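You operate a simulated robot arm through the tools that you are given. There is no shell and no other tool. Be economical: measure what you need, move in short steps, check, and stop when the job is done.

The job below is to be done with a simulated robot arm. You get a single attempt, and the scene is never put back.

JOB
Polish the middle of panel 1 with the pink pad.
Fine: polish from the silver tin, lid on the table meanwhile; pad back, tin closed.

Only the result counts: the job must be done as asked and must still hold three seconds after the hand-in. Knocking over, shifting, dropping, spilling or breaking anything else fails it. A push-on lid holds only when it is set on centred and level and pressed home; a screw cap is set on level and turned clockwise until tight.

ROBOT AND FRAMES
A 7-joint arm with a two-finger parallel gripper, fixed in place. Base frame: the origin is at the foot of the arm, x ahead of it, y to its left, z up; the work surface is at about z = 0.86. Readings come in m, rad, newtons and seconds.
With the tool pointing down near the work surface it reaches from about 0.3 to 0.7 m from the base axis. Its first joint turns from -1.152 to 1.152 rad. Payload 1.57 kg.
The tool frame sits at the grasp point between the pads (the TCP): z along the fingers, y along the line on which they close. The tips reach 0.03 m beyond it. Largest opening 0.11 m; finger width 0.024, thickness 0.012; the body of the gripper, 0.048 by 0.112 m, starts 0.078 m behind the TCP.
Orientation is that of the tool frame in the base frame, as a unit quaternion [x, y, z, w]. With the fingers straight down and closing along the base's y, the tool's x points along the base's -x, its y along +y and its z along -z.

CONTROLS
- The arm moves only by the tool move_arm. Its argument "increments" is a list of rows, each a list of 3 entries, a list of its own where there are three numbers: the shift along the tool's x, y, z in units of 250 mm (1.0 is 250 mm), then the turn, a rotation vector about the tool's x, y, z in units of 60 degrees (1.0 is 60 degrees), then the opening in per cent of the stroke, from 0 (shut) to 100 (fully open). In form: [[[tx, ty, tz], [ax, ay, az], jaw], ...]. A call has 1 to 10 rows; each row is the pose to reach, as a shift and turn from the pose commanded when the call began, along the tool's axes at that moment. A call with a number of a shift or a turn outside -1 to 1 is refused whole. A row lasts 0.2 s, in which the tool goes at most 0.05 m and 0.15 rad; a call with a longer step from one row to the next is refused whole, and so is a gripper value outside its range. A pose out of reach is approached as far as the arm can. The call stops where the force on the tool passes 70 N (or 10 N more than at its start, if that is more) or the arm is blocked; 0.2 s more then pass. The fingers move at their own pace (about 0.108 m/s each) and stop on an object; they squeeze with about 35 N. The grip force told is the motor's: it shows also when the fingers shut on nothing. Time passes only in rows, and 0.2 s behind the last, so rows that repeat a pose let the fingers close. It gives the time, the measured TCP pose, the force on the tool (base axes), the opening and the grip force at its end, in the units of the frame above (readings bear some noise).
- Cameras (640 x 400 px; columns grow to the right, rows downward): "scene" is fixed at [0.1512, -0.3845, 1.4039]; the picture's right is [0.88, -0.48, 0.00], its down [-0.27, -0.50, -0.82] and it looks along [0.39, 0.72, -0.57] (base axes); focal length 245 px, centre (320, 200). "wrist" rides on the gripper at [0.07, 0.016, -0.141] in the tool frame; the picture's right is [-0.23, 0.97, 0.00], its down [-0.86, -0.20, -0.48] and it looks along [-0.47, -0.11, 0.88] (tool axes); focal length 222 px, centre (320, 200). There is no depth. A picture from a camera that has moved, and an enlarged one, comes with that camera's place and axes in the base frame and with its lens.
- camera(camera): a new picture of that camera. It takes no simulated time.
- close_up(camera, box): a new picture of the part [left, top, right, bottom] of that camera's present view, enlarged. It takes no simulated time.
- job_done(): hands the job in; it is judged then, once.

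Work in short steps. Places have to be worked out from the pictures, the camera data and where the tool is seen: move nearer, look again, correct. Check each grasp and each placing, and mend what went wrong. You have 120 turns and 68 pictures in all, those below and enlarged ones among them. Open the gripper and draw the arm clear of the work before you hand the job in, unless the task says otherwise; then end with one line.

The tools are called after "Emit:" as name(argument=value, ...) on one line, values as JSON. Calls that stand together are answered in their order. move_arm: Moves the arm, as the interface text tells. Its arguments: {"type":"object","properties":{"increments":{"type":"array","items":{"type":"array"}}},"required":["increments"]} The other tools are called the same way: camera (camera) takes a picture; close_up (camera, box) takes an enlarged picture of a part of a camera's view; job_done () hands the job in.

At the start:

```text
t: 0.0
eef_pos: [0.3349, -0.0987, 1.1944]
tool_rot: [0.001, 1.0, 0.0, 0.0]
wrist_force: [-0.3, 0.5, 0.4]
finger_gap: 0.1099
gripper_force: 0.1
```

scene: 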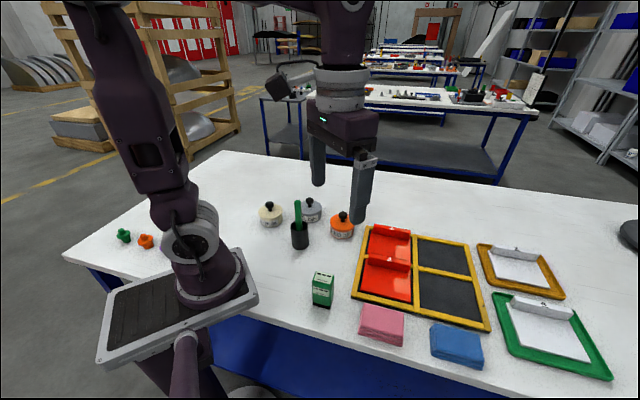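
wrist: 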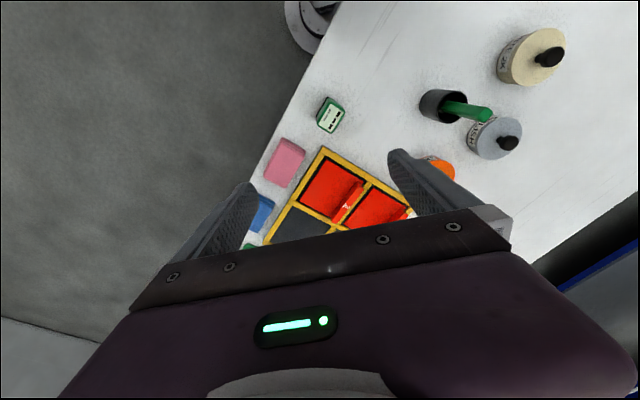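

I start by looking closely at the tins, the pads and the panels in the scene view.

Emit:
close_up(camera="scene", box=[240, 180, 400, 280])

Emit:
close_up(camera="scene", box=[300, 210, 620, 390])

Emit:
close_up(camera="wrist", box=[240, 20, 580, 240])

```text
4.00 times, centred on (320, 230) of scene
camera zoom: at [0.1512, -0.3845, 1.4039], right [0.88, -0.48, 0.0], down [-0.27, -0.5, -0.82], along [0.39, 0.72, -0.57], focal length 981 px, centre (320, 80)
```

zoom: 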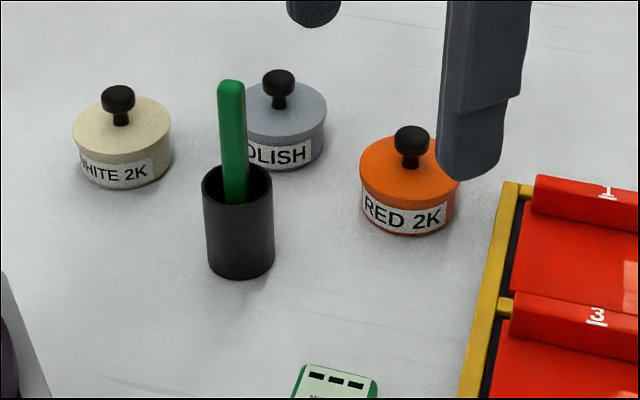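

```text
2.00 times, centred on (460, 300) of scene
camera zoom: at [0.1512, -0.3845, 1.4039], right [0.88, -0.48, 0.0], down [-0.27, -0.5, -0.82], along [0.39, 0.72, -0.57], focal length 491 px, centre (40, 0)
```

zoom: 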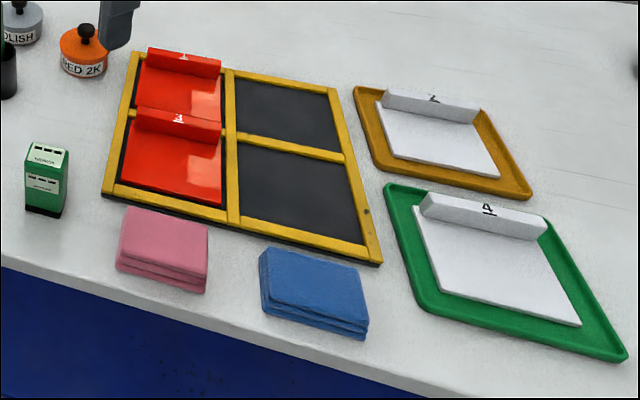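

```text
1.82 times, centred on (410, 130) of wrist
camera zoom: at [0.2662, -0.0827, 1.3372], right [0.23, 0.97, 0.0], down [0.86, -0.2, 0.48], along [0.47, -0.11, -0.88], focal length 404 px, centre (156, 327)
```

zoom: 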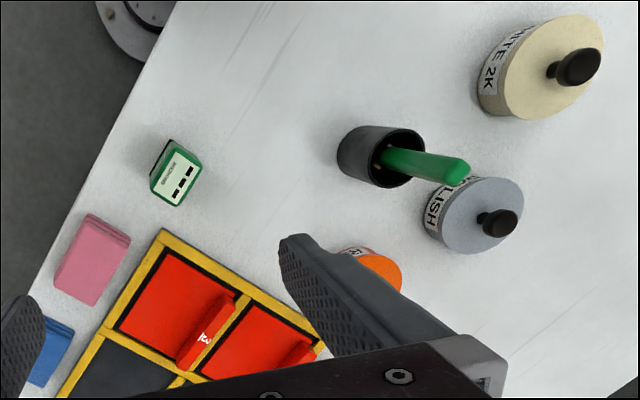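

The polish tin is the grey one (about x=.443, y=.225) and the pink pad is near (.407, -.195). I move over the pad for a closer look.

Emit:
move_arm(increments=[[[-0.06, -0.12, 0.12], [0, 0, 0], 100], [[-0.12, -0.24, 0.24], [0, 0, 0], 100], [[-0.18, -0.36, 0.36], [0, 0, 0], 100], [[-0.18, -0.36, 0.36], [0, 0, 0], 100]])

Emit:
camera(camera="wrist")

Emit:
close_up(camera="scene", box=[340, 290, 500, 390])

```text
t: 1.0
eef_pos: [0.3774, -0.188, 1.1066]
tool_rot: [-0.001, 1.0, -0.001, 0.0]
wrist_force: [-0.6, -0.1, -0.5]
finger_gap: 0.11
gripper_force: 0.0
```

```text
62 pictures are left
camera wrist: at [0.3099, -0.1721, 1.2478], right [0.23, 0.97, 0.0], down [0.86, -0.2, 0.48], along [0.47, -0.11, -0.88], focal length 222 px, centre (320, 200)
```

wrist: 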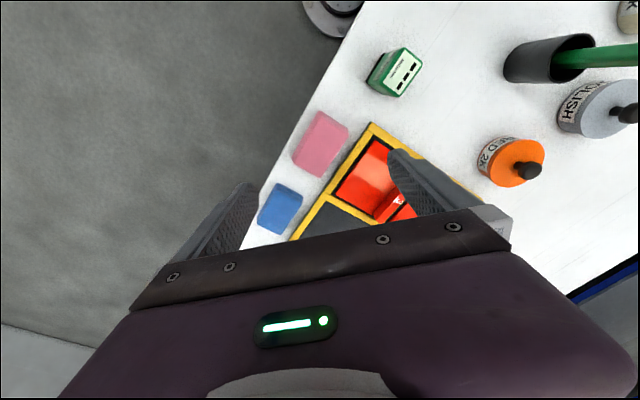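

```text
4.00 times, centred on (420, 340) of scene
camera zoom: at [0.1512, -0.3845, 1.4038], right [0.88, -0.48, 0.0], down [-0.27, -0.5, -0.82], along [0.39, 0.72, -0.57], focal length 981 px, centre (-80, -360)
```

zoom: 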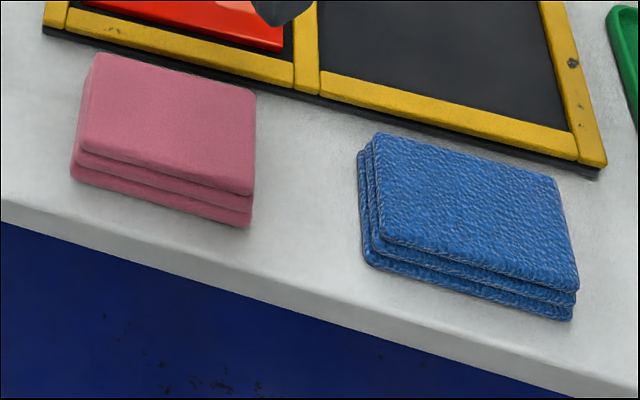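

The pad measures about 0.09 x 0.058 x 0.022 m, with its long axis at -45° and its centre near (.411, -.194). I do the lid first, so I travel to above the polish tin, staying above the stirrer.

Emit:
move_arm(increments=[[[-0.02, 0.18, 0], [0, 0, 0], 100], [[-0.05, 0.36, 0], [0, 0, 0], 100], [[-0.08, 0.54, 0], [0, 0, 0], 100], [[-0.11, 0.72, 0], [0, 0, 0], 100], [[-0.14, 0.9, 0], [0, 0, 0], 100]])

Emit:
move_arm(increments=[[[-0.02, 0.17, 0], [0, 0, 0], 100], [[-0.05, 0.34, 0], [0, 0, 0], 100], [[-0.08, 0.52, 0], [0, 0, 0], 100], [[-0.1, 0.7, 0], [0, 0, 0], 100], [[-0.1, 0.72, 0], [0, 0, 0], 100]])

Emit:
camera(camera="wrist")

Emit:
camera(camera="scene")

```text
t: 2.2
eef_pos: [0.4173, 0.0366, 1.1092]
tool_rot: [0.0, 1.0, 0.0, 0.0]
wrist_force: [0.4, 0.8, -0.2]
finger_gap: 0.1099
gripper_force: 0.0
```

```text
t: 3.4
eef_pos: [0.4379, 0.2169, 1.1053]
tool_rot: [0.0, 1.0, 0.0, 0.0]
wrist_force: [-0.3, 0.3, -0.7]
finger_gap: 0.1099
gripper_force: 0.0
```

```text
60 pictures are left
camera wrist: at [0.3696, 0.2323, 1.2475], right [0.23, 0.97, 0.0], down [0.86, -0.2, 0.48], along [0.47, -0.11, -0.88], focal length 222 px, centre (320, 200)
```

wrist: 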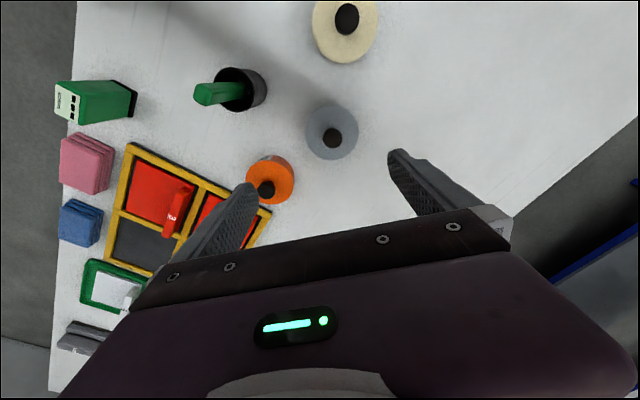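

```text
59 pictures are left
```

scene: 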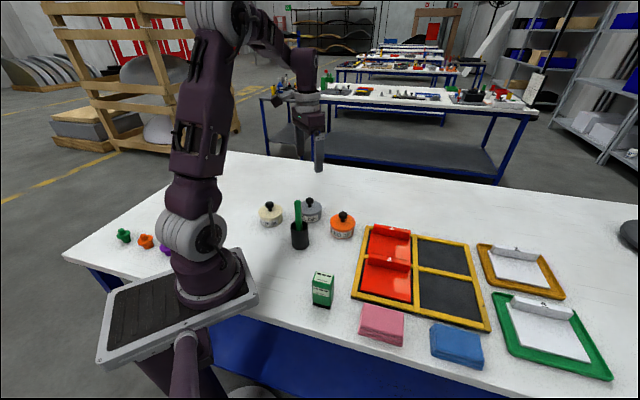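

The tin lies clear below. I zoom in to locate the lid and knob more precisely.

Emit:
close_up(camera="wrist", box=[280, 90, 400, 165])

Emit:
close_up(camera="scene", box=[280, 185, 344, 225])

```text
5.33 times, centred on (340, 128) of wrist
camera zoom: at [0.3696, 0.2323, 1.2475], right [0.23, 0.97, 0.0], down [0.86, -0.2, 0.48], along [0.47, -0.11, -0.88], focal length 1185 px, centre (213, 587)
```

zoom: 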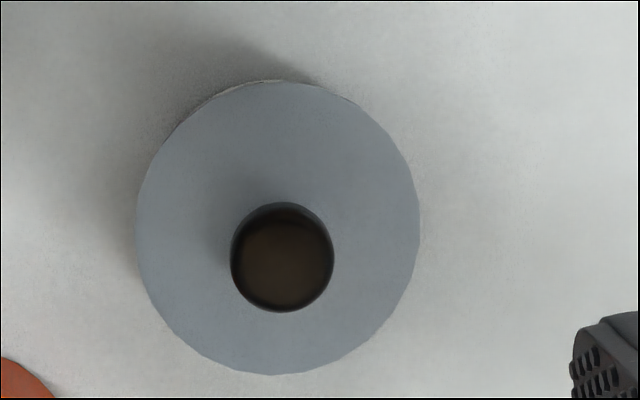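

```text
10.00 times, centred on (312, 205) of scene
camera zoom: at [0.1512, -0.3845, 1.4039], right [0.88, -0.48, 0.0], down [-0.27, -0.5, -0.82], along [0.39, 0.72, -0.57], focal length 2454 px, centre (400, 150)
```

zoom: 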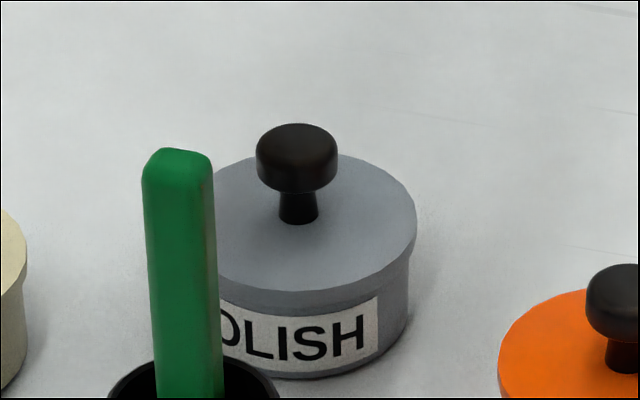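

The lid (Ø≈.08) and knob (Ø≈.027) centre come out near (.4437, .233). I descend partway above it and check the alignment.

Emit:
move_arm(increments=[[[-0.01, 0.06, 0.1], [0, 0, 0], 70], [[-0.016, 0.064, 0.25], [0, 0, 0], 60], [[-0.016, 0.064, 0.4], [0, 0, 0], 60], [[-0.016, 0.064, 0.4], [0, 0, 0], 60]])

Emit:
camera(camera="wrist")

Emit:
close_up(camera="scene", box=[272, 165, 352, 225])

```text
t: 4.4
eef_pos: [0.4439, 0.2314, 1.0043]
tool_rot: [-0.001, 1.0, 0.0, 0.0]
wrist_force: [0.2, 0.2, 0.4]
finger_gap: 0.066
gripper_force: 0.0
```

```text
56 pictures are left
camera wrist: at [0.3745, 0.2478, 1.1466], right [0.23, 0.97, 0.0], down [0.86, -0.2, 0.48], along [0.47, -0.11, -0.88], focal length 222 px, centre (320, 200)
```

wrist: 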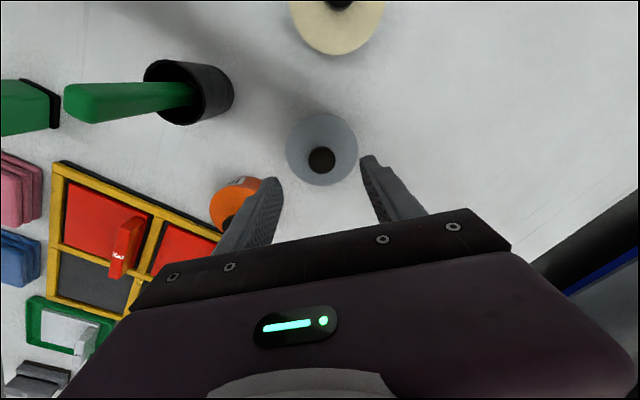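

```text
6.67 times, centred on (312, 195) of scene
camera zoom: at [0.1512, -0.3845, 1.4039], right [0.88, -0.48, 0.0], down [-0.27, -0.5, -0.82], along [0.39, 0.72, -0.57], focal length 1636 px, centre (373, 233)
```

zoom: 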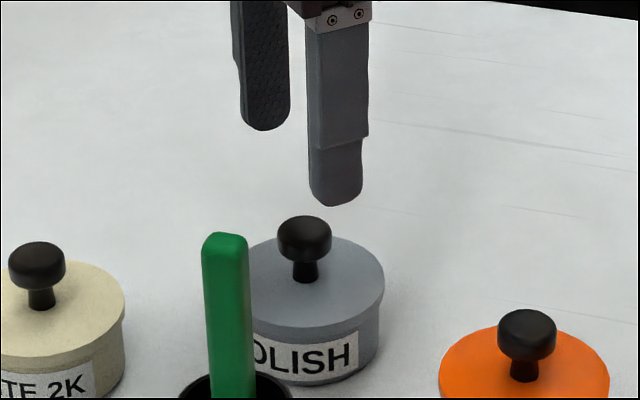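

Knob aligned around (.442, .234), knob top ≈.935, lid top ≈.90. I descend to TCP z .94 and close on the knob.

Emit:
move_arm(increments=[[[0.004, 0.004, 0.13], [0, 0, 0], 50], [[0.006, 0.005, 0.258], [0, 0, 0], 50], [[0.006, 0.005, 0.258], [0, 0, 0], 50]])

Emit:
close_up(camera="scene", box=[272, 165, 352, 225])

Emit:
close_up(camera="wrist", box=[200, 90, 440, 240])

```text
t: 5.2
eef_pos: [0.4423, 0.2332, 0.9433]
tool_rot: [0.0, 1.0, 0.001, 0.0]
wrist_force: [-0.4, 0.6, 0.4]
finger_gap: 0.0549
gripper_force: 0.0
```

```text
6.67 times, centred on (312, 195) of scene
camera zoom: at [0.1512, -0.3845, 1.4039], right [0.88, -0.48, 0.0], down [-0.27, -0.5, -0.82], along [0.39, 0.72, -0.57], focal length 1636 px, centre (373, 233)
```

zoom: 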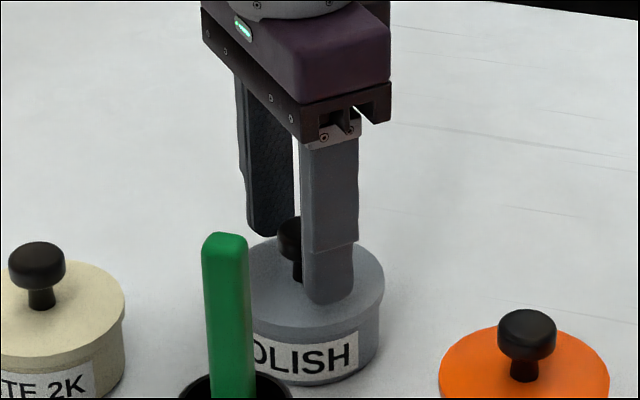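

```text
2.67 times, centred on (320, 165) of wrist
camera zoom: at [0.3733, 0.2501, 1.0835], right [0.23, 0.97, 0.0], down [0.86, -0.2, 0.48], along [0.47, -0.11, -0.88], focal length 592 px, centre (320, 293)
```

zoom: 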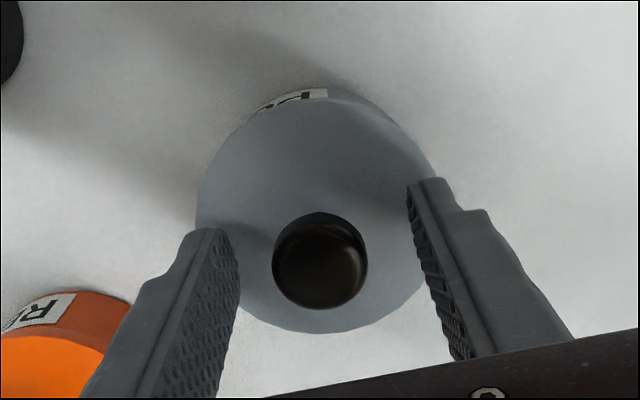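

Fingers straddle the knob centrally just above the lid; I close.

Emit:
move_arm(increments=[[[0, 0, 0], [0, 0, 0], 20], [[0, 0, 0], [0, 0, 0], 10], [[0, 0, 0], [0, 0, 0], 10], [[0, 0, 0], [0, 0, 0], 10]])

```text
t: 6.2
eef_pos: [0.4421, 0.2349, 0.9414]
tool_rot: [0.0, 1.0, 0.0, 0.0]
wrist_force: [0.1, -0.7, -0.1]
finger_gap: 0.0262
gripper_force: 35.1
```

Grip holds at .026 m with 35 N. I lift gently to see whether the lid comes off (push-on).

Emit:
move_arm(increments=[[[0, 0, -0.02], [0, 0, 0], 10], [[0, 0, -0.05], [0, 0, 0], 10], [[0, 0, -0.1], [0, 0, 0], 10], [[0, 0, -0.2], [0, 0, 0], 10], [[0, 0, -0.2], [0, 0, 0], 10]])

Emit:
close_up(camera="scene", box=[272, 165, 352, 225])

```text
t: 7.4
eef_pos: [0.4448, 0.2327, 0.9891]
tool_rot: [0.0, 1.0, -0.001, 0.0]
wrist_force: [-0.1, 0.4, -0.6]
finger_gap: 0.0264
gripper_force: 35.0
```

```text
6.67 times, centred on (312, 195) of scene
camera zoom: at [0.1512, -0.3845, 1.4039], right [0.88, -0.48, 0.0], down [-0.27, -0.5, -0.82], along [0.39, 0.72, -0.57], focal length 1636 px, centre (373, 233)
```

zoom: 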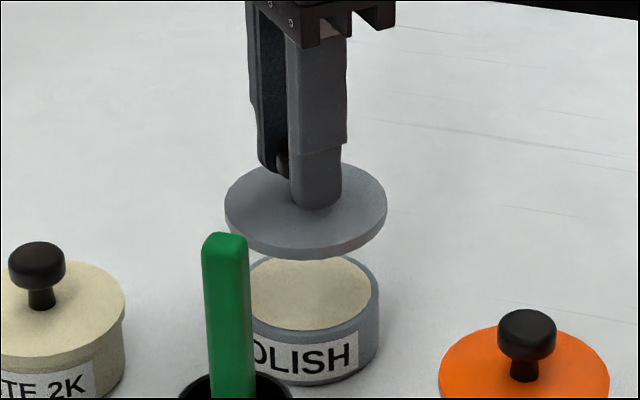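

The lid is off and the polish is nearly level with the rim. I carry the lid to free table at about (.557, .294) and lower near the table.

Emit:
move_arm(increments=[[[-0.15, 0.08, -0.05], [0, 0, 0], 10], [[-0.3, 0.16, -0.05], [0, 0, 0], 10], [[-0.46, 0.24, 0], [0, 0, 0], 10], [[-0.46, 0.24, 0.14], [0, 0, 0], 10], [[-0.46, 0.24, 0.24], [0, 0, 0], 10], [[-0.46, 0.24, 0.24], [0, 0, 0], 10]])

Emit:
close_up(camera="scene", box=[290, 160, 370, 210])

Emit:
camera(camera="wrist")

```text
t: 8.8
eef_pos: [0.5584, 0.2927, 0.9311]
tool_rot: [-0.001, 1.0, 0.0, 0.0]
wrist_force: [0.7, -0.2, -0.5]
finger_gap: 0.0261
gripper_force: 35.2
```

```text
8.00 times, centred on (330, 185) of scene
camera zoom: at [0.1512, -0.3845, 1.4039], right [0.88, -0.48, 0.0], down [-0.27, -0.5, -0.82], along [0.39, 0.72, -0.57], focal length 1963 px, centre (240, 320)
```

zoom: 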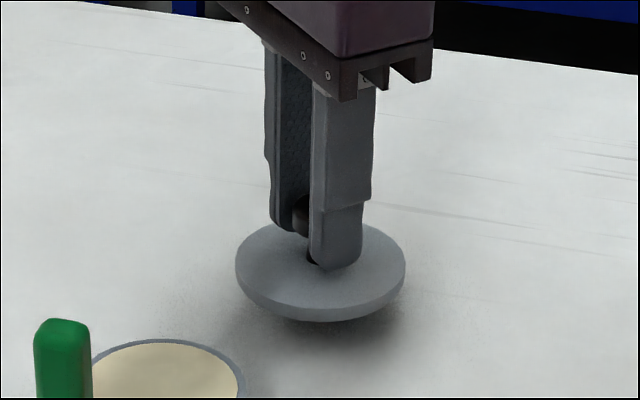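

```text
50 pictures are left
camera wrist: at [0.4891, 0.3091, 1.0719], right [0.23, 0.97, 0.0], down [0.86, -0.2, 0.48], along [0.47, -0.11, -0.88], focal length 222 px, centre (320, 200)
```

wrist: 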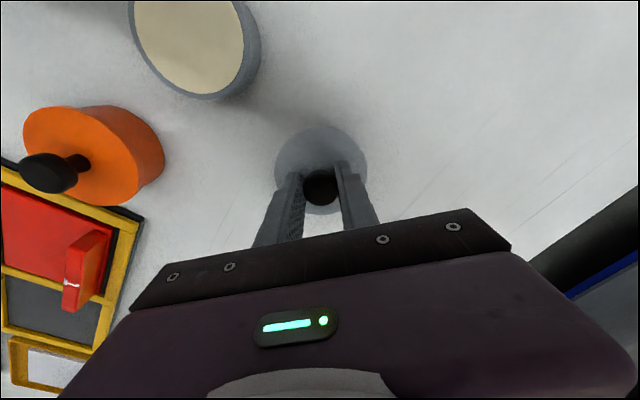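

The lid hovers above the table and shows a plug underside. I lower in small steps while watching the force.

Emit:
move_arm(increments=[[[0, 0, 0.012], [0, 0, 0], 10], [[0, 0, 0.024], [0, 0, 0], 10], [[0, 0, 0.036], [0, 0, 0], 10]])

Emit:
close_up(camera="scene", box=[310, 180, 350, 205])

```text
t: 9.6
eef_pos: [0.5573, 0.2932, 0.9217]
tool_rot: [0.0, 1.0, 0.0, 0.0]
wrist_force: [0.1, -0.2, -0.8]
finger_gap: 0.0259
gripper_force: 34.9
```

```text
16.00 times, centred on (330, 192) of scene
camera zoom: at [0.1512, -0.3845, 1.4039], right [0.88, -0.48, 0.0], down [-0.27, -0.5, -0.82], along [0.39, 0.72, -0.57], focal length 3926 px, centre (160, 320)
```

zoom: 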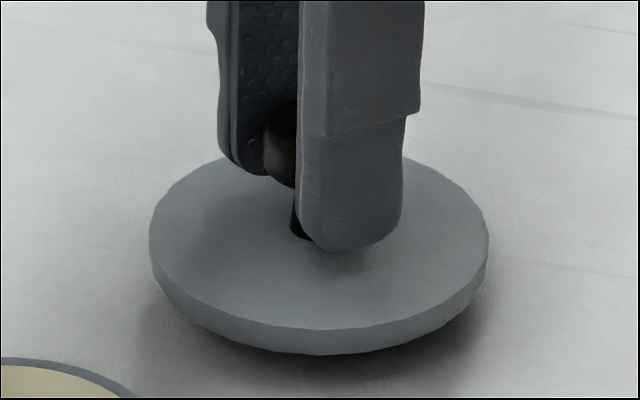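

Still no contact; I continue down in steps.

Emit:
move_arm(increments=[[[0, 0, 0.008], [0, 0, 0], 10], [[0, 0, 0.016], [0, 0, 0], 10], [[0, 0, 0.016], [0, 0, 0], 10]])

Emit:
move_arm(increments=[[[0, 0, 0.006], [0, 0, 0], 10], [[0, 0, 0.012], [0, 0, 0], 10], [[0, 0, 0.012], [0, 0, 0], 10]])

Emit:
close_up(camera="scene", box=[310, 180, 350, 205])

```text
t: 10.4
eef_pos: [0.5575, 0.2928, 0.9172]
tool_rot: [0.001, 1.0, 0.0, 0.0]
wrist_force: [-0.2, 0.0, -0.5]
finger_gap: 0.0263
gripper_force: 35.0
```

```text
t: 11.2
eef_pos: [0.5564, 0.2933, 0.9144]
tool_rot: [0.0, 1.0, 0.0, 0.0]
wrist_force: [0.4, -0.4, -0.5]
finger_gap: 0.026
gripper_force: 35.2
```

```text
16.00 times, centred on (330, 192) of scene
camera zoom: at [0.1512, -0.3845, 1.4039], right [0.88, -0.48, 0.0], down [-0.27, -0.5, -0.82], along [0.39, 0.72, -0.57], focal length 3926 px, centre (160, 320)
```

zoom: 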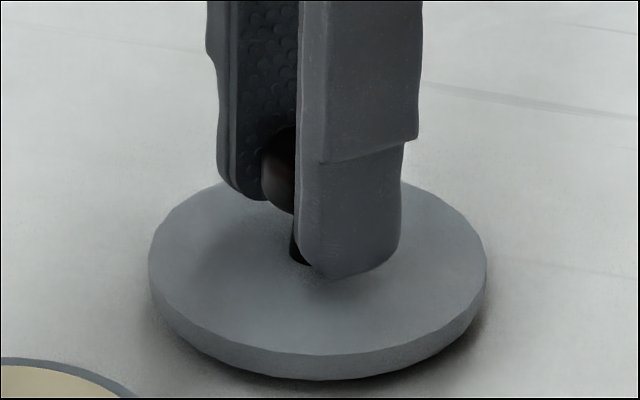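

Nearly down; continue.

Emit:
move_arm(increments=[[[0, 0, 0.006], [0, 0, 0], 10], [[0, 0, 0.012], [0, 0, 0], 10], [[0, 0, 0.012], [0, 0, 0], 10]])

Emit:
move_arm(increments=[[[0, 0, 0.006], [0, 0, 0], 10], [[0, 0, 0.01], [0, 0, 0], 10], [[0, 0, 0.01], [0, 0, 0], 10]])

Emit:
close_up(camera="scene", box=[310, 180, 350, 205])

```text
t: 12.0
eef_pos: [0.5581, 0.293, 0.9119]
tool_rot: [0.0, 1.0, 0.001, 0.0]
wrist_force: [0.3, 0.2, 0.9]
finger_gap: 0.026
gripper_force: 34.5
```

```text
t: 12.8
eef_pos: [0.557, 0.2935, 0.9094]
tool_rot: [0.0, 1.0, 0.0, 0.0]
wrist_force: [-0.8, 0.0, -0.9]
finger_gap: 0.0261
gripper_force: 35.1
```

```text
16.00 times, centred on (330, 192) of scene
camera zoom: at [0.1512, -0.3845, 1.4039], right [0.88, -0.48, 0.0], down [-0.27, -0.5, -0.82], along [0.39, 0.72, -0.57], focal length 3926 px, centre (160, 320)
```

zoom: 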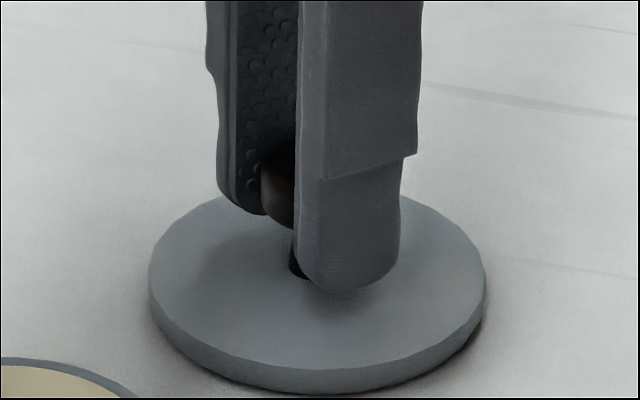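

Emit:
move_arm(increments=[[[0, 0, 0.004], [0, 0, 0], 10], [[0, 0, 0.008], [0, 0, 0], 10], [[0, 0, 0.008], [0, 0, 0], 10]])

Emit:
move_arm(increments=[[[0, 0, 0.004], [0, 0, 0], 10], [[0, 0, 0.008], [0, 0, 0], 10], [[0, 0, 0.008], [0, 0, 0], 10]])

Emit:
close_up(camera="scene", box=[310, 180, 350, 205])

```text
t: 13.6
eef_pos: [0.5578, 0.2928, 0.907]
tool_rot: [-0.002, 1.0, 0.0, 0.002]
wrist_force: [-5.0, -0.6, 16.8]
finger_gap: 0.0263
gripper_force: 35.0
```

```text
t: 14.4
eef_pos: [0.5581, 0.2938, 0.9062]
tool_rot: [0.0, 1.0, 0.0, 0.002]
wrist_force: [-0.9, -7.0, 34.5]
finger_gap: 0.0263
gripper_force: 34.2
```

```text
16.00 times, centred on (330, 192) of scene
camera zoom: at [0.1506, -0.385, 1.4038], right [0.88, -0.48, 0.0], down [-0.27, -0.5, -0.82], along [0.39, 0.72, -0.57], focal length 3926 px, centre (160, 320)
```

zoom: 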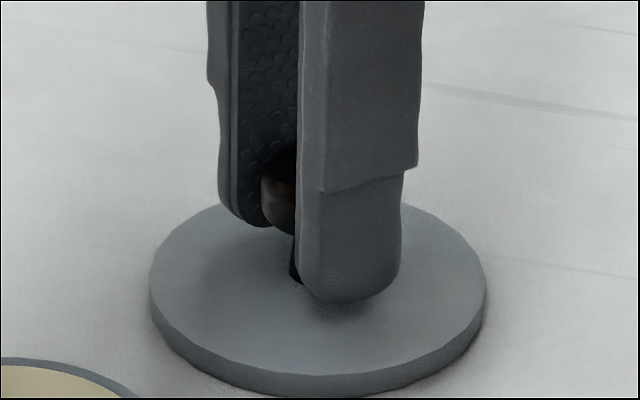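

The lid is on the table (contact force 17–35 N). I relieve, open and rise.

Emit:
move_arm(increments=[[[0, 0, -0.012], [0, 0, 0], 10], [[0, 0, -0.012], [0, 0, 0], 55], [[0, 0, -0.012], [0, 0, 0], 55], [[0, 0, -0.1], [0, 0, 0], 55], [[0, 0, -0.25], [0, 0, 0], 55], [[0, 0, -0.42], [0, 0, 0], 55], [[0, 0, -0.6], [0, 0, 0], 55], [[0, 0, -0.8], [0, 0, 0], 55]])

Emit:
camera(camera="wrist")

Emit:
close_up(camera="scene", box=[280, 170, 360, 220])

```text
t: 16.2
eef_pos: [0.5578, 0.2928, 1.1042]
tool_rot: [0.0, 1.0, 0.001, 0.0]
wrist_force: [0.3, -0.8, 0.4]
finger_gap: 0.0604
gripper_force: 0.2
```

```text
45 pictures are left
camera wrist: at [0.4877, 0.3078, 1.246], right [0.23, 0.97, 0.0], down [0.86, -0.2, 0.48], along [0.47, -0.11, -0.88], focal length 222 px, centre (320, 200)
```

wrist: 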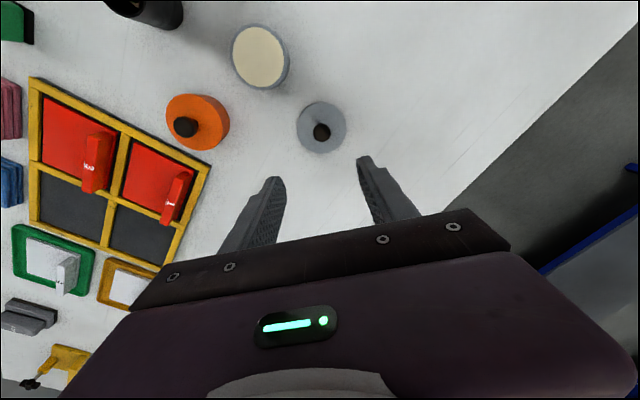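

```text
8.00 times, centred on (320, 195) of scene
camera zoom: at [0.1512, -0.3845, 1.4038], right [0.88, -0.48, 0.0], down [-0.27, -0.5, -0.82], along [0.39, 0.72, -0.57], focal length 1963 px, centre (320, 240)
```

zoom: 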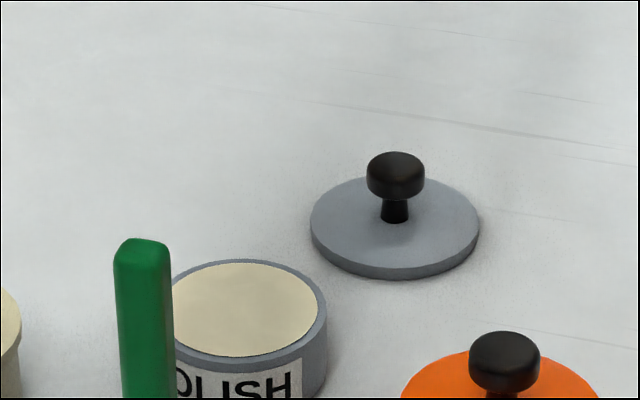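

The lid sits well at (.557, .293), and the polish is flush in the tin. I now go back above the pink pad, yawing -45° to match it.

Emit:
move_arm(increments=[[[0.05, -0.16, 0], [0, 0, 0], 65], [[0.1, -0.32, 0], [0, 0, 0], 65], [[0.16, -0.48, 0], [0, 0, 0], 65], [[0.21, -0.64, 0], [0, 0, 0], 65], [[0.26, -0.8, 0], [0, 0, 0], 65], [[0.32, -0.96, 0], [0, 0, 0], 65]])

Emit:
move_arm(increments=[[[0.05, -0.16, 0], [0, 0, 0.125], 65], [[0.1, -0.32, 0], [0, 0, 0.25], 65], [[0.15, -0.48, 0], [0, 0, 0.375], 65], [[0.2, -0.64, 0], [0, 0, 0.5], 65], [[0.25, -0.8, 0], [0, 0, 0.625], 65], [[0.288, -0.974, 0], [0, 0, 0.75], 65], [[0.288, -0.974, 0], [0, 0, 0.75], 65]])

Emit:
camera(camera="wrist")

```text
t: 17.6
eef_pos: [0.477, 0.0553, 1.1051]
tool_rot: [0.0, 1.0, 0.0, -0.001]
wrist_force: [0.1, 0.5, -0.1]
finger_gap: 0.072
gripper_force: 0.0
```

```text
t: 19.2
eef_pos: [0.4085, -0.1907, 1.1058]
tool_rot: [0.383, 0.924, 0.001, 0.0]
wrist_force: [-0.1, 0.1, 0.2]
finger_gap: 0.0717
gripper_force: 0.1
```

```text
43 pictures are left
camera wrist: at [0.3718, -0.1316, 1.2466], right [0.85, 0.53, 0.0], down [0.46, -0.75, 0.48], along [0.25, -0.41, -0.88], focal length 222 px, centre (320, 200)
```

wrist: 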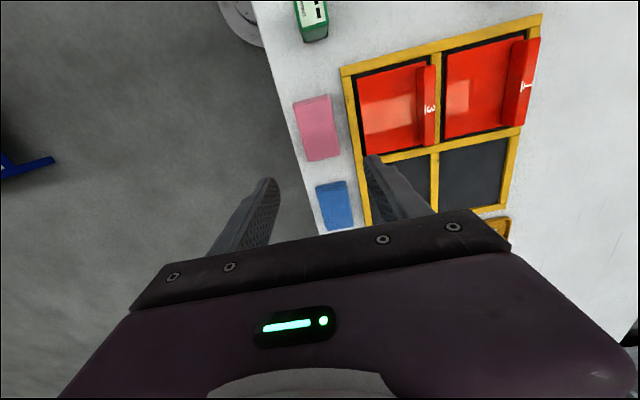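

Emit:
close_up(camera="wrist", box=[280, 80, 376, 170])

Emit:
close_up(camera="wrist", box=[400, 10, 560, 170])

```text
4.44 times, centred on (328, 125) of wrist
camera zoom: at [0.3718, -0.1316, 1.2466], right [0.85, 0.53, 0.0], down [0.46, -0.75, 0.48], along [0.25, -0.41, -0.88], focal length 987 px, centre (284, 533)
```

zoom: 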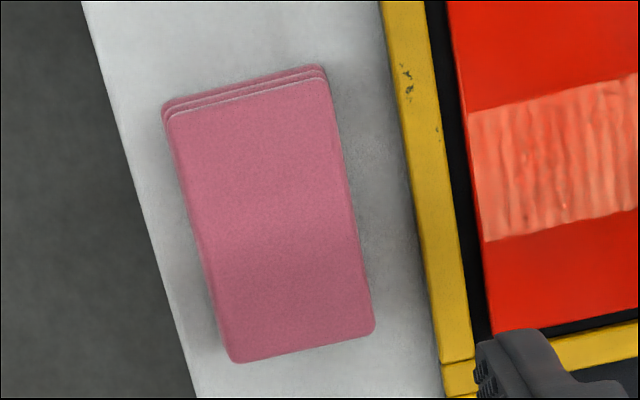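

```text
2.50 times, centred on (480, 90) of wrist
camera zoom: at [0.3718, -0.1316, 1.2466], right [0.85, 0.53, 0.0], down [0.46, -0.75, 0.48], along [0.25, -0.41, -0.88], focal length 555 px, centre (-80, 475)
```

zoom: 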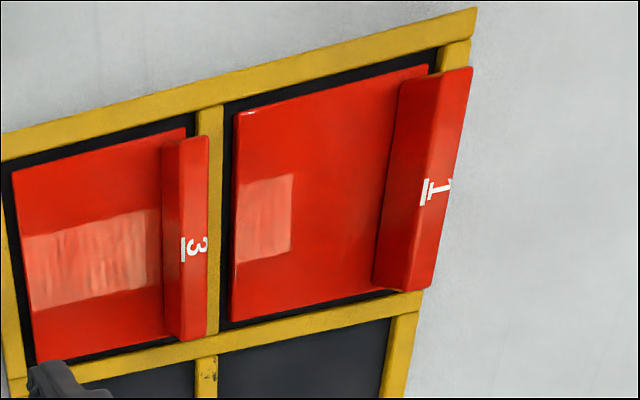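

The pad centre is ≈(.4095, -.195) and the tray gap ≈24 mm, so the 72 mm opening fits. I descend partway, check, then go lower.

Emit:
move_arm(increments=[[[-0.025, -0.003, 0.16], [0, 0, 0], 65], [[-0.025, -0.003, 0.32], [0, 0, 0], 65], [[-0.025, -0.003, 0.48], [0, 0, 0], 65], [[-0.025, -0.003, 0.62], [0, 0, 0], 65], [[-0.025, -0.003, 0.62], [0, 0, 0], 65]])

Emit:
close_up(camera="wrist", box=[200, 60, 440, 240])

Emit:
close_up(camera="scene", box=[330, 270, 450, 360])

```text
t: 20.4
eef_pos: [0.4067, -0.1935, 0.9524]
tool_rot: [0.382, 0.924, 0.0, 0.0]
wrist_force: [-0.2, -0.1, -0.3]
finger_gap: 0.0713
gripper_force: 0.1
```

```text
2.22 times, centred on (320, 150) of wrist
camera zoom: at [0.3701, -0.1333, 1.0951], right [0.85, 0.53, 0.0], down [0.46, -0.75, 0.48], along [0.25, -0.41, -0.88], focal length 494 px, centre (320, 311)
```

zoom: 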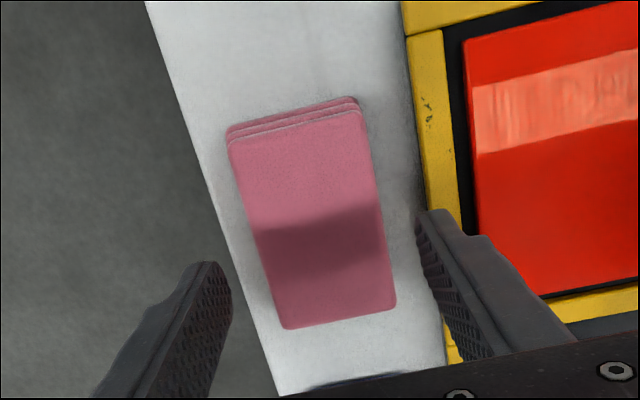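

```text
4.44 times, centred on (390, 315) of scene
camera zoom: at [0.1512, -0.3845, 1.4038], right [0.88, -0.48, 0.0], down [-0.27, -0.5, -0.82], along [0.39, 0.72, -0.57], focal length 1090 px, centre (9, -311)
```

zoom: 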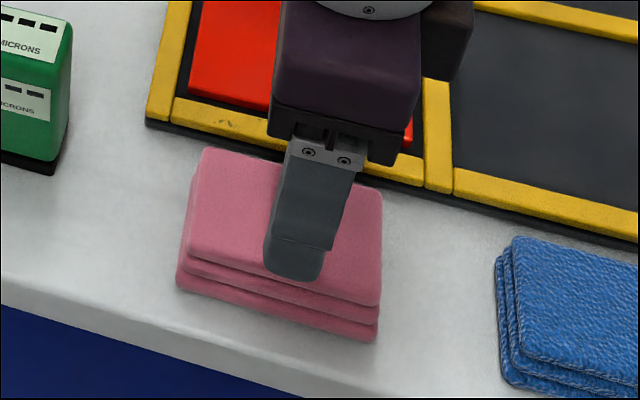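

Alignment is within 2 mm. I descend to TCP z≈.897 and close on the pad.

Emit:
move_arm(increments=[[[0, -0.006, 0.11], [0, 0, 0], 65], [[0, -0.006, 0.21], [0, 0, 0], 65], [[0, -0.006, 0.21], [0, 0, 0], 65], [[0, -0.006, 0.21], [0, 0, 0], 40], [[0, -0.006, 0.21], [0, 0, 0], 40], [[0, -0.006, 0.21], [0, 0, 0], 40]])

Emit:
close_up(camera="scene", box=[330, 270, 450, 360])

```text
t: 21.8
eef_pos: [0.4073, -0.1955, 0.8981]
tool_rot: [0.383, 0.924, 0.0, 0.0]
wrist_force: [0.4, -0.4, -0.3]
finger_gap: 0.0571
gripper_force: 34.7
```

```text
4.44 times, centred on (390, 315) of scene
camera zoom: at [0.1512, -0.3845, 1.4038], right [0.88, -0.48, 0.0], down [-0.27, -0.5, -0.82], along [0.39, 0.72, -0.57], focal length 1090 px, centre (9, -311)
```

zoom: 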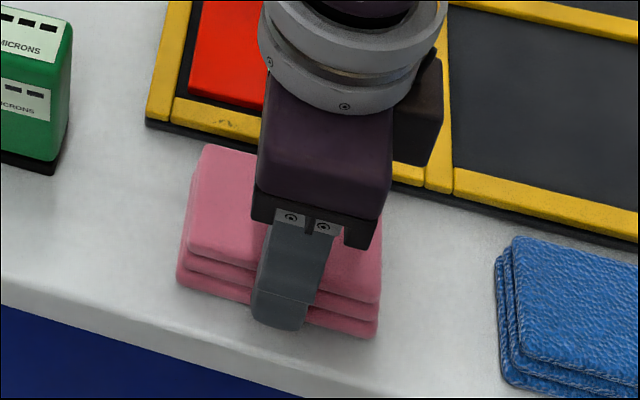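

Pad gripped at 57 mm. I lift and check it hangs level.

Emit:
move_arm(increments=[[[0, 0, -0.05], [0, 0, 0], 40], [[0, 0, -0.2], [0, 0, 0], 40], [[0, 0, -0.4], [0, 0, 0], 40], [[0, 0, -0.6], [0, 0, 0], 40], [[0, 0, -0.8], [0, 0, 0], 40], [[0, 0, -0.84], [0, 0, 0], 40]])

Emit:
camera(camera="scene")

```text
t: 23.2
eef_pos: [0.4084, -0.1954, 1.1091]
tool_rot: [0.382, 0.924, 0.0, 0.0]
wrist_force: [-0.2, -0.3, -1.0]
finger_gap: 0.057
gripper_force: 34.9
```

```text
37 pictures are left
```

scene: 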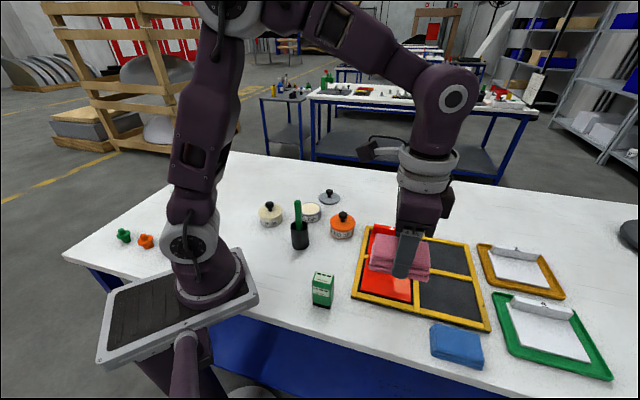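

Pad is level and held. I carry it at height to above the open polish tin.

Emit:
move_arm(increments=[[[0.11, 0.13, 0], [0, 0, 0], 40], [[0.22, 0.26, 0], [0, 0, 0], 40], [[0.33, 0.39, 0], [0, 0, 0], 40], [[0.44, 0.52, 0], [0, 0, 0], 40], [[0.559, 0.657, 0], [0, 0, 0], 40]])

Emit:
move_arm(increments=[[[0.11, 0.13, 0], [0, 0, 0], 40], [[0.22, 0.26, 0], [0, 0, 0], 40], [[0.33, 0.39, 0], [0, 0, 0], 40], [[0.44, 0.52, 0], [0, 0, 0], 40], [[0.559, 0.657, 0], [0, 0, 0], 40], [[0.559, 0.657, 0], [0, 0, 0], 40]])

Emit:
camera(camera="wrist")

Emit:
close_up(camera="scene", box=[256, 140, 368, 230])

```text
t: 24.4
eef_pos: [0.4187, 0.0214, 1.1089]
tool_rot: [0.383, 0.924, 0.0, 0.0]
wrist_force: [0.3, 0.0, -0.9]
finger_gap: 0.057
gripper_force: 35.4
```

```text
t: 25.8
eef_pos: [0.4418, 0.2332, 1.1087]
tool_rot: [0.382, 0.924, 0.0, 0.0]
wrist_force: [0.5, 0.3, -0.5]
finger_gap: 0.0569
gripper_force: 35.1
```

```text
36 pictures are left
camera wrist: at [0.4051, 0.2931, 1.2497], right [0.85, 0.53, 0.0], down [0.46, -0.75, 0.48], along [0.25, -0.41, -0.88], focal length 222 px, centre (320, 200)
```

wrist: 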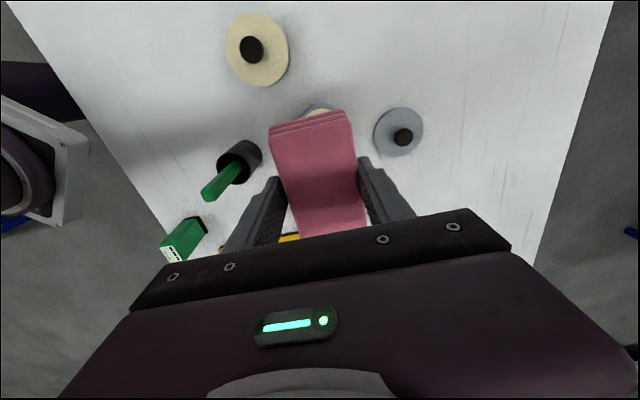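

```text
4.44 times, centred on (312, 185) of scene
camera zoom: at [0.1512, -0.3845, 1.4039], right [0.88, -0.48, 0.0], down [-0.27, -0.5, -0.82], along [0.39, 0.72, -0.57], focal length 1090 px, centre (356, 267)
```

zoom: 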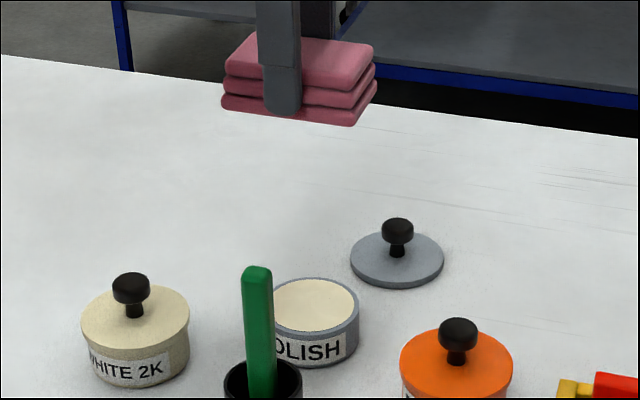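

The pad is centred above the tin. I lower it flat toward the rim, stopping ~1 cm above.

Emit:
move_arm(increments=[[[0, 0, 0.16], [0, 0, 0], 40], [[0, 0, 0.34], [0, 0, 0], 40], [[0, 0, 0.52], [0, 0, 0], 40], [[0, 0, 0.64], [0, 0, 0], 40], [[0, 0, 0.64], [0, 0, 0], 40]])

Emit:
close_up(camera="scene", box=[272, 170, 352, 230])

```text
t: 27.0
eef_pos: [0.4419, 0.2341, 0.9478]
tool_rot: [0.382, 0.924, 0.001, 0.0]
wrist_force: [0.3, 0.7, 0.1]
finger_gap: 0.0568
gripper_force: 34.7
```

```text
6.67 times, centred on (312, 200) of scene
camera zoom: at [0.1512, -0.3845, 1.4039], right [0.88, -0.48, 0.0], down [-0.27, -0.5, -0.82], along [0.39, 0.72, -0.57], focal length 1636 px, centre (373, 200)
```

zoom: 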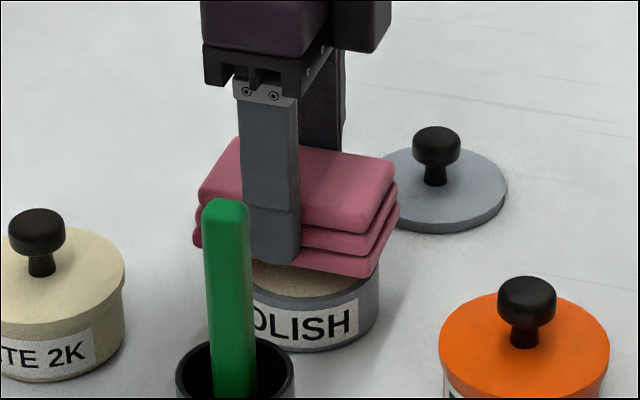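

Emit:
move_arm(increments=[[[0, 0, 0.015], [0, 0, 0], 40], [[0, 0, 0.032], [0, 0, 0], 40], [[0, 0, 0.032], [0, 0, 0], 40]])

Emit:
move_arm(increments=[[[0, 0, 0.008], [0, 0, 0], 40], [[0, 0, 0.012], [0, 0, 0], 40], [[0, 0, 0.012], [0, 0, 0], 40]])

Emit:
move_arm(increments=[[[0, 0, 0.006], [0, 0, 0], 40], [[0, 0, 0.01], [0, 0, 0], 40], [[0, 0, 0.01], [0, 0, 0], 40]])

```text
t: 27.8
eef_pos: [0.4422, 0.2338, 0.9399]
tool_rot: [0.382, 0.924, 0.0, 0.0]
wrist_force: [-0.8, -0.1, -0.6]
finger_gap: 0.057
gripper_force: 34.9
```

```text
t: 28.6
eef_pos: [0.4428, 0.2343, 0.9378]
tool_rot: [0.382, 0.924, 0.0, 0.0]
wrist_force: [0.0, 0.0, -0.5]
finger_gap: 0.0568
gripper_force: 34.9
```

```text
t: 29.4
eef_pos: [0.4429, 0.2346, 0.935]
tool_rot: [0.382, 0.924, 0.001, 0.0]
wrist_force: [-0.1, 0.8, 0.0]
finger_gap: 0.057
gripper_force: 34.6
```

No contact yet; continue.

Emit:
move_arm(increments=[[[0, 0, 0.006], [0, 0, 0], 40], [[0, 0, 0.01], [0, 0, 0], 40], [[0, 0, 0.01], [0, 0, 0], 40]])

Emit:
move_arm(increments=[[[0, 0, 0.004], [0, 0, 0], 40], [[0, 0, 0.008], [0, 0, 0], 40], [[0, 0, 0.008], [0, 0, 0], 40]])

Emit:
close_up(camera="scene", box=[272, 170, 352, 230])

```text
t: 30.2
eef_pos: [0.4425, 0.2349, 0.9329]
tool_rot: [0.382, 0.924, 0.0, -0.001]
wrist_force: [-1.9, -1.2, 5.6]
finger_gap: 0.0571
gripper_force: 35.2
```

```text
t: 31.0
eef_pos: [0.4418, 0.2347, 0.9308]
tool_rot: [0.382, 0.924, 0.002, 0.0]
wrist_force: [-9.2, -1.1, 53.3]
finger_gap: 0.057
gripper_force: 34.8
```

```text
6.67 times, centred on (312, 200) of scene
camera zoom: at [0.1502, -0.3849, 1.4038], right [0.88, -0.48, 0.0], down [-0.27, -0.5, -0.82], along [0.39, 0.72, -0.57], focal length 1636 px, centre (373, 200)
```

zoom: 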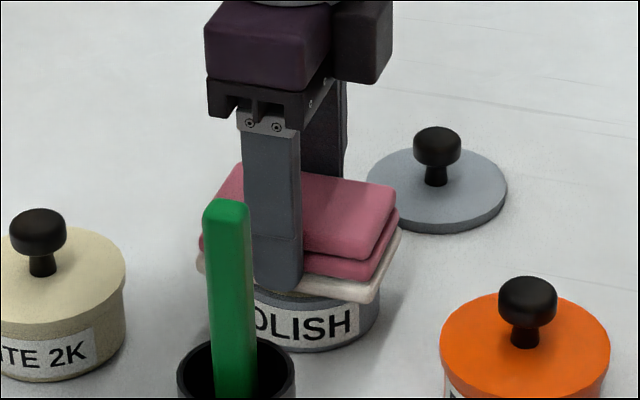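

The pad's bottom layer has turned cream, so it is loaded with polish. I lift straight up and check that the tin stayed put.

Emit:
move_arm(increments=[[[0, 0, -0.02], [0, 0, 0], 40], [[0, 0, -0.06], [0, 0, 0], 40], [[0, 0, -0.2], [0, 0, 0], 40], [[0, 0, -0.38], [0, 0, 0], 40], [[0, 0, -0.56], [0, 0, 0], 40], [[0, 0, -0.72], [0, 0, 0], 40], [[0, 0, -0.72], [0, 0, 0], 40]])

Emit:
close_up(camera="scene", box=[256, 140, 368, 230])

Emit:
close_up(camera="scene", box=[350, 215, 446, 275])

```text
t: 32.6
eef_pos: [0.4428, 0.2338, 1.1107]
tool_rot: [0.383, 0.924, 0.0, 0.0]
wrist_force: [0.0, -0.6, -0.9]
finger_gap: 0.0569
gripper_force: 34.6
```

```text
4.44 times, centred on (312, 185) of scene
camera zoom: at [0.1512, -0.3845, 1.4039], right [0.88, -0.48, 0.0], down [-0.27, -0.5, -0.82], along [0.39, 0.72, -0.57], focal length 1090 px, centre (356, 267)
```

zoom: 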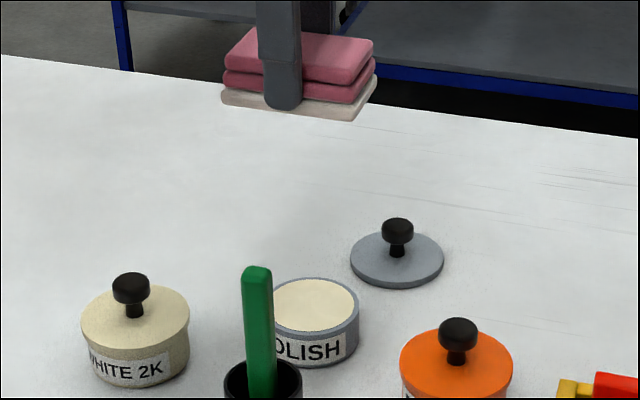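

```text
6.67 times, centred on (398, 245) of scene
camera zoom: at [0.1512, -0.3845, 1.4039], right [0.88, -0.48, 0.0], down [-0.27, -0.5, -0.82], along [0.39, 0.72, -0.57], focal length 1636 px, centre (-200, -100)
```

zoom: 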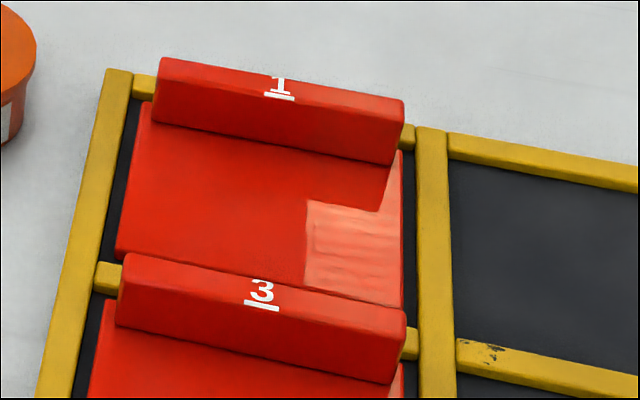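

Tin, lid and neighbours are undisturbed. The panels have fins on their far edges, so I go to a vantage near panel 1 for a better look.

Emit:
move_arm(increments=[[[-0.12, -0.11, 0], [0, 0, 0], 40], [[-0.25, -0.22, 0], [0, 0, 0], 40], [[-0.38, -0.33, 0], [0, 0, 0], 40], [[-0.51, -0.434, 0], [0, 0, 0], 40]])

Emit:
move_arm(increments=[[[-0.12, -0.1, 0.05], [0, 0, 0], 40], [[-0.25, -0.2, 0.1], [0, 0, 0], 40], [[-0.38, -0.3, 0.15], [0, 0, 0], 40], [[-0.47, -0.37, 0.22], [0, 0, 0], 40], [[-0.511, -0.434, 0.316], [0, 0, 0], 40], [[-0.511, -0.434, 0.316], [0, 0, 0], 40]])

Emit:
camera(camera="wrist")

```text
t: 33.6
eef_pos: [0.458, 0.0658, 1.1091]
tool_rot: [0.383, 0.924, 0.0, 0.0]
wrist_force: [0.0, 0.3, -0.8]
finger_gap: 0.0569
gripper_force: 34.6
```

```text
t: 35.0
eef_pos: [0.4691, -0.1015, 1.0313]
tool_rot: [0.383, 0.924, 0.0, 0.001]
wrist_force: [0.0, 0.8, -1.8]
finger_gap: 0.0569
gripper_force: 35.1
```

```text
30 pictures are left
camera wrist: at [0.4321, -0.0409, 1.1723], right [0.85, 0.53, 0.0], down [0.46, -0.75, 0.48], along [0.25, -0.41, -0.88], focal length 222 px, centre (320, 200)
```

wrist: 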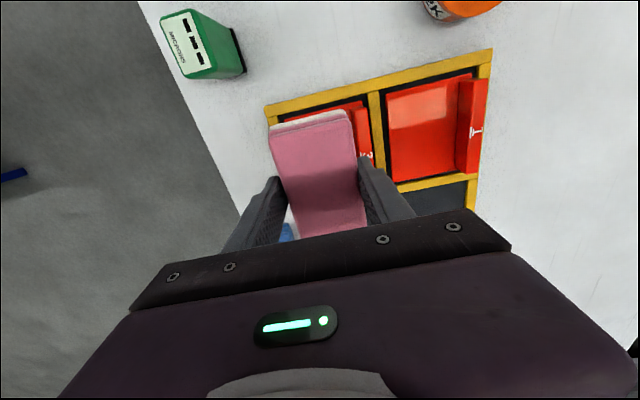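

Emit:
close_up(camera="wrist", box=[350, 60, 510, 200])

```text
2.86 times, centred on (430, 130) of wrist
camera zoom: at [0.4321, -0.0409, 1.1723], right [0.85, 0.53, 0.0], down [0.46, -0.75, 0.48], along [0.25, -0.41, -0.88], focal length 635 px, centre (6, 400)
```

zoom: 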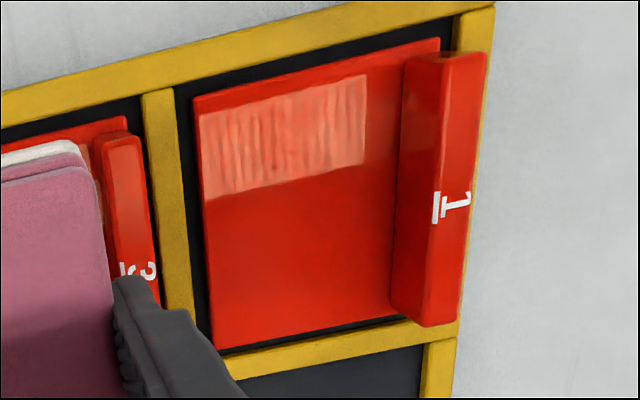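

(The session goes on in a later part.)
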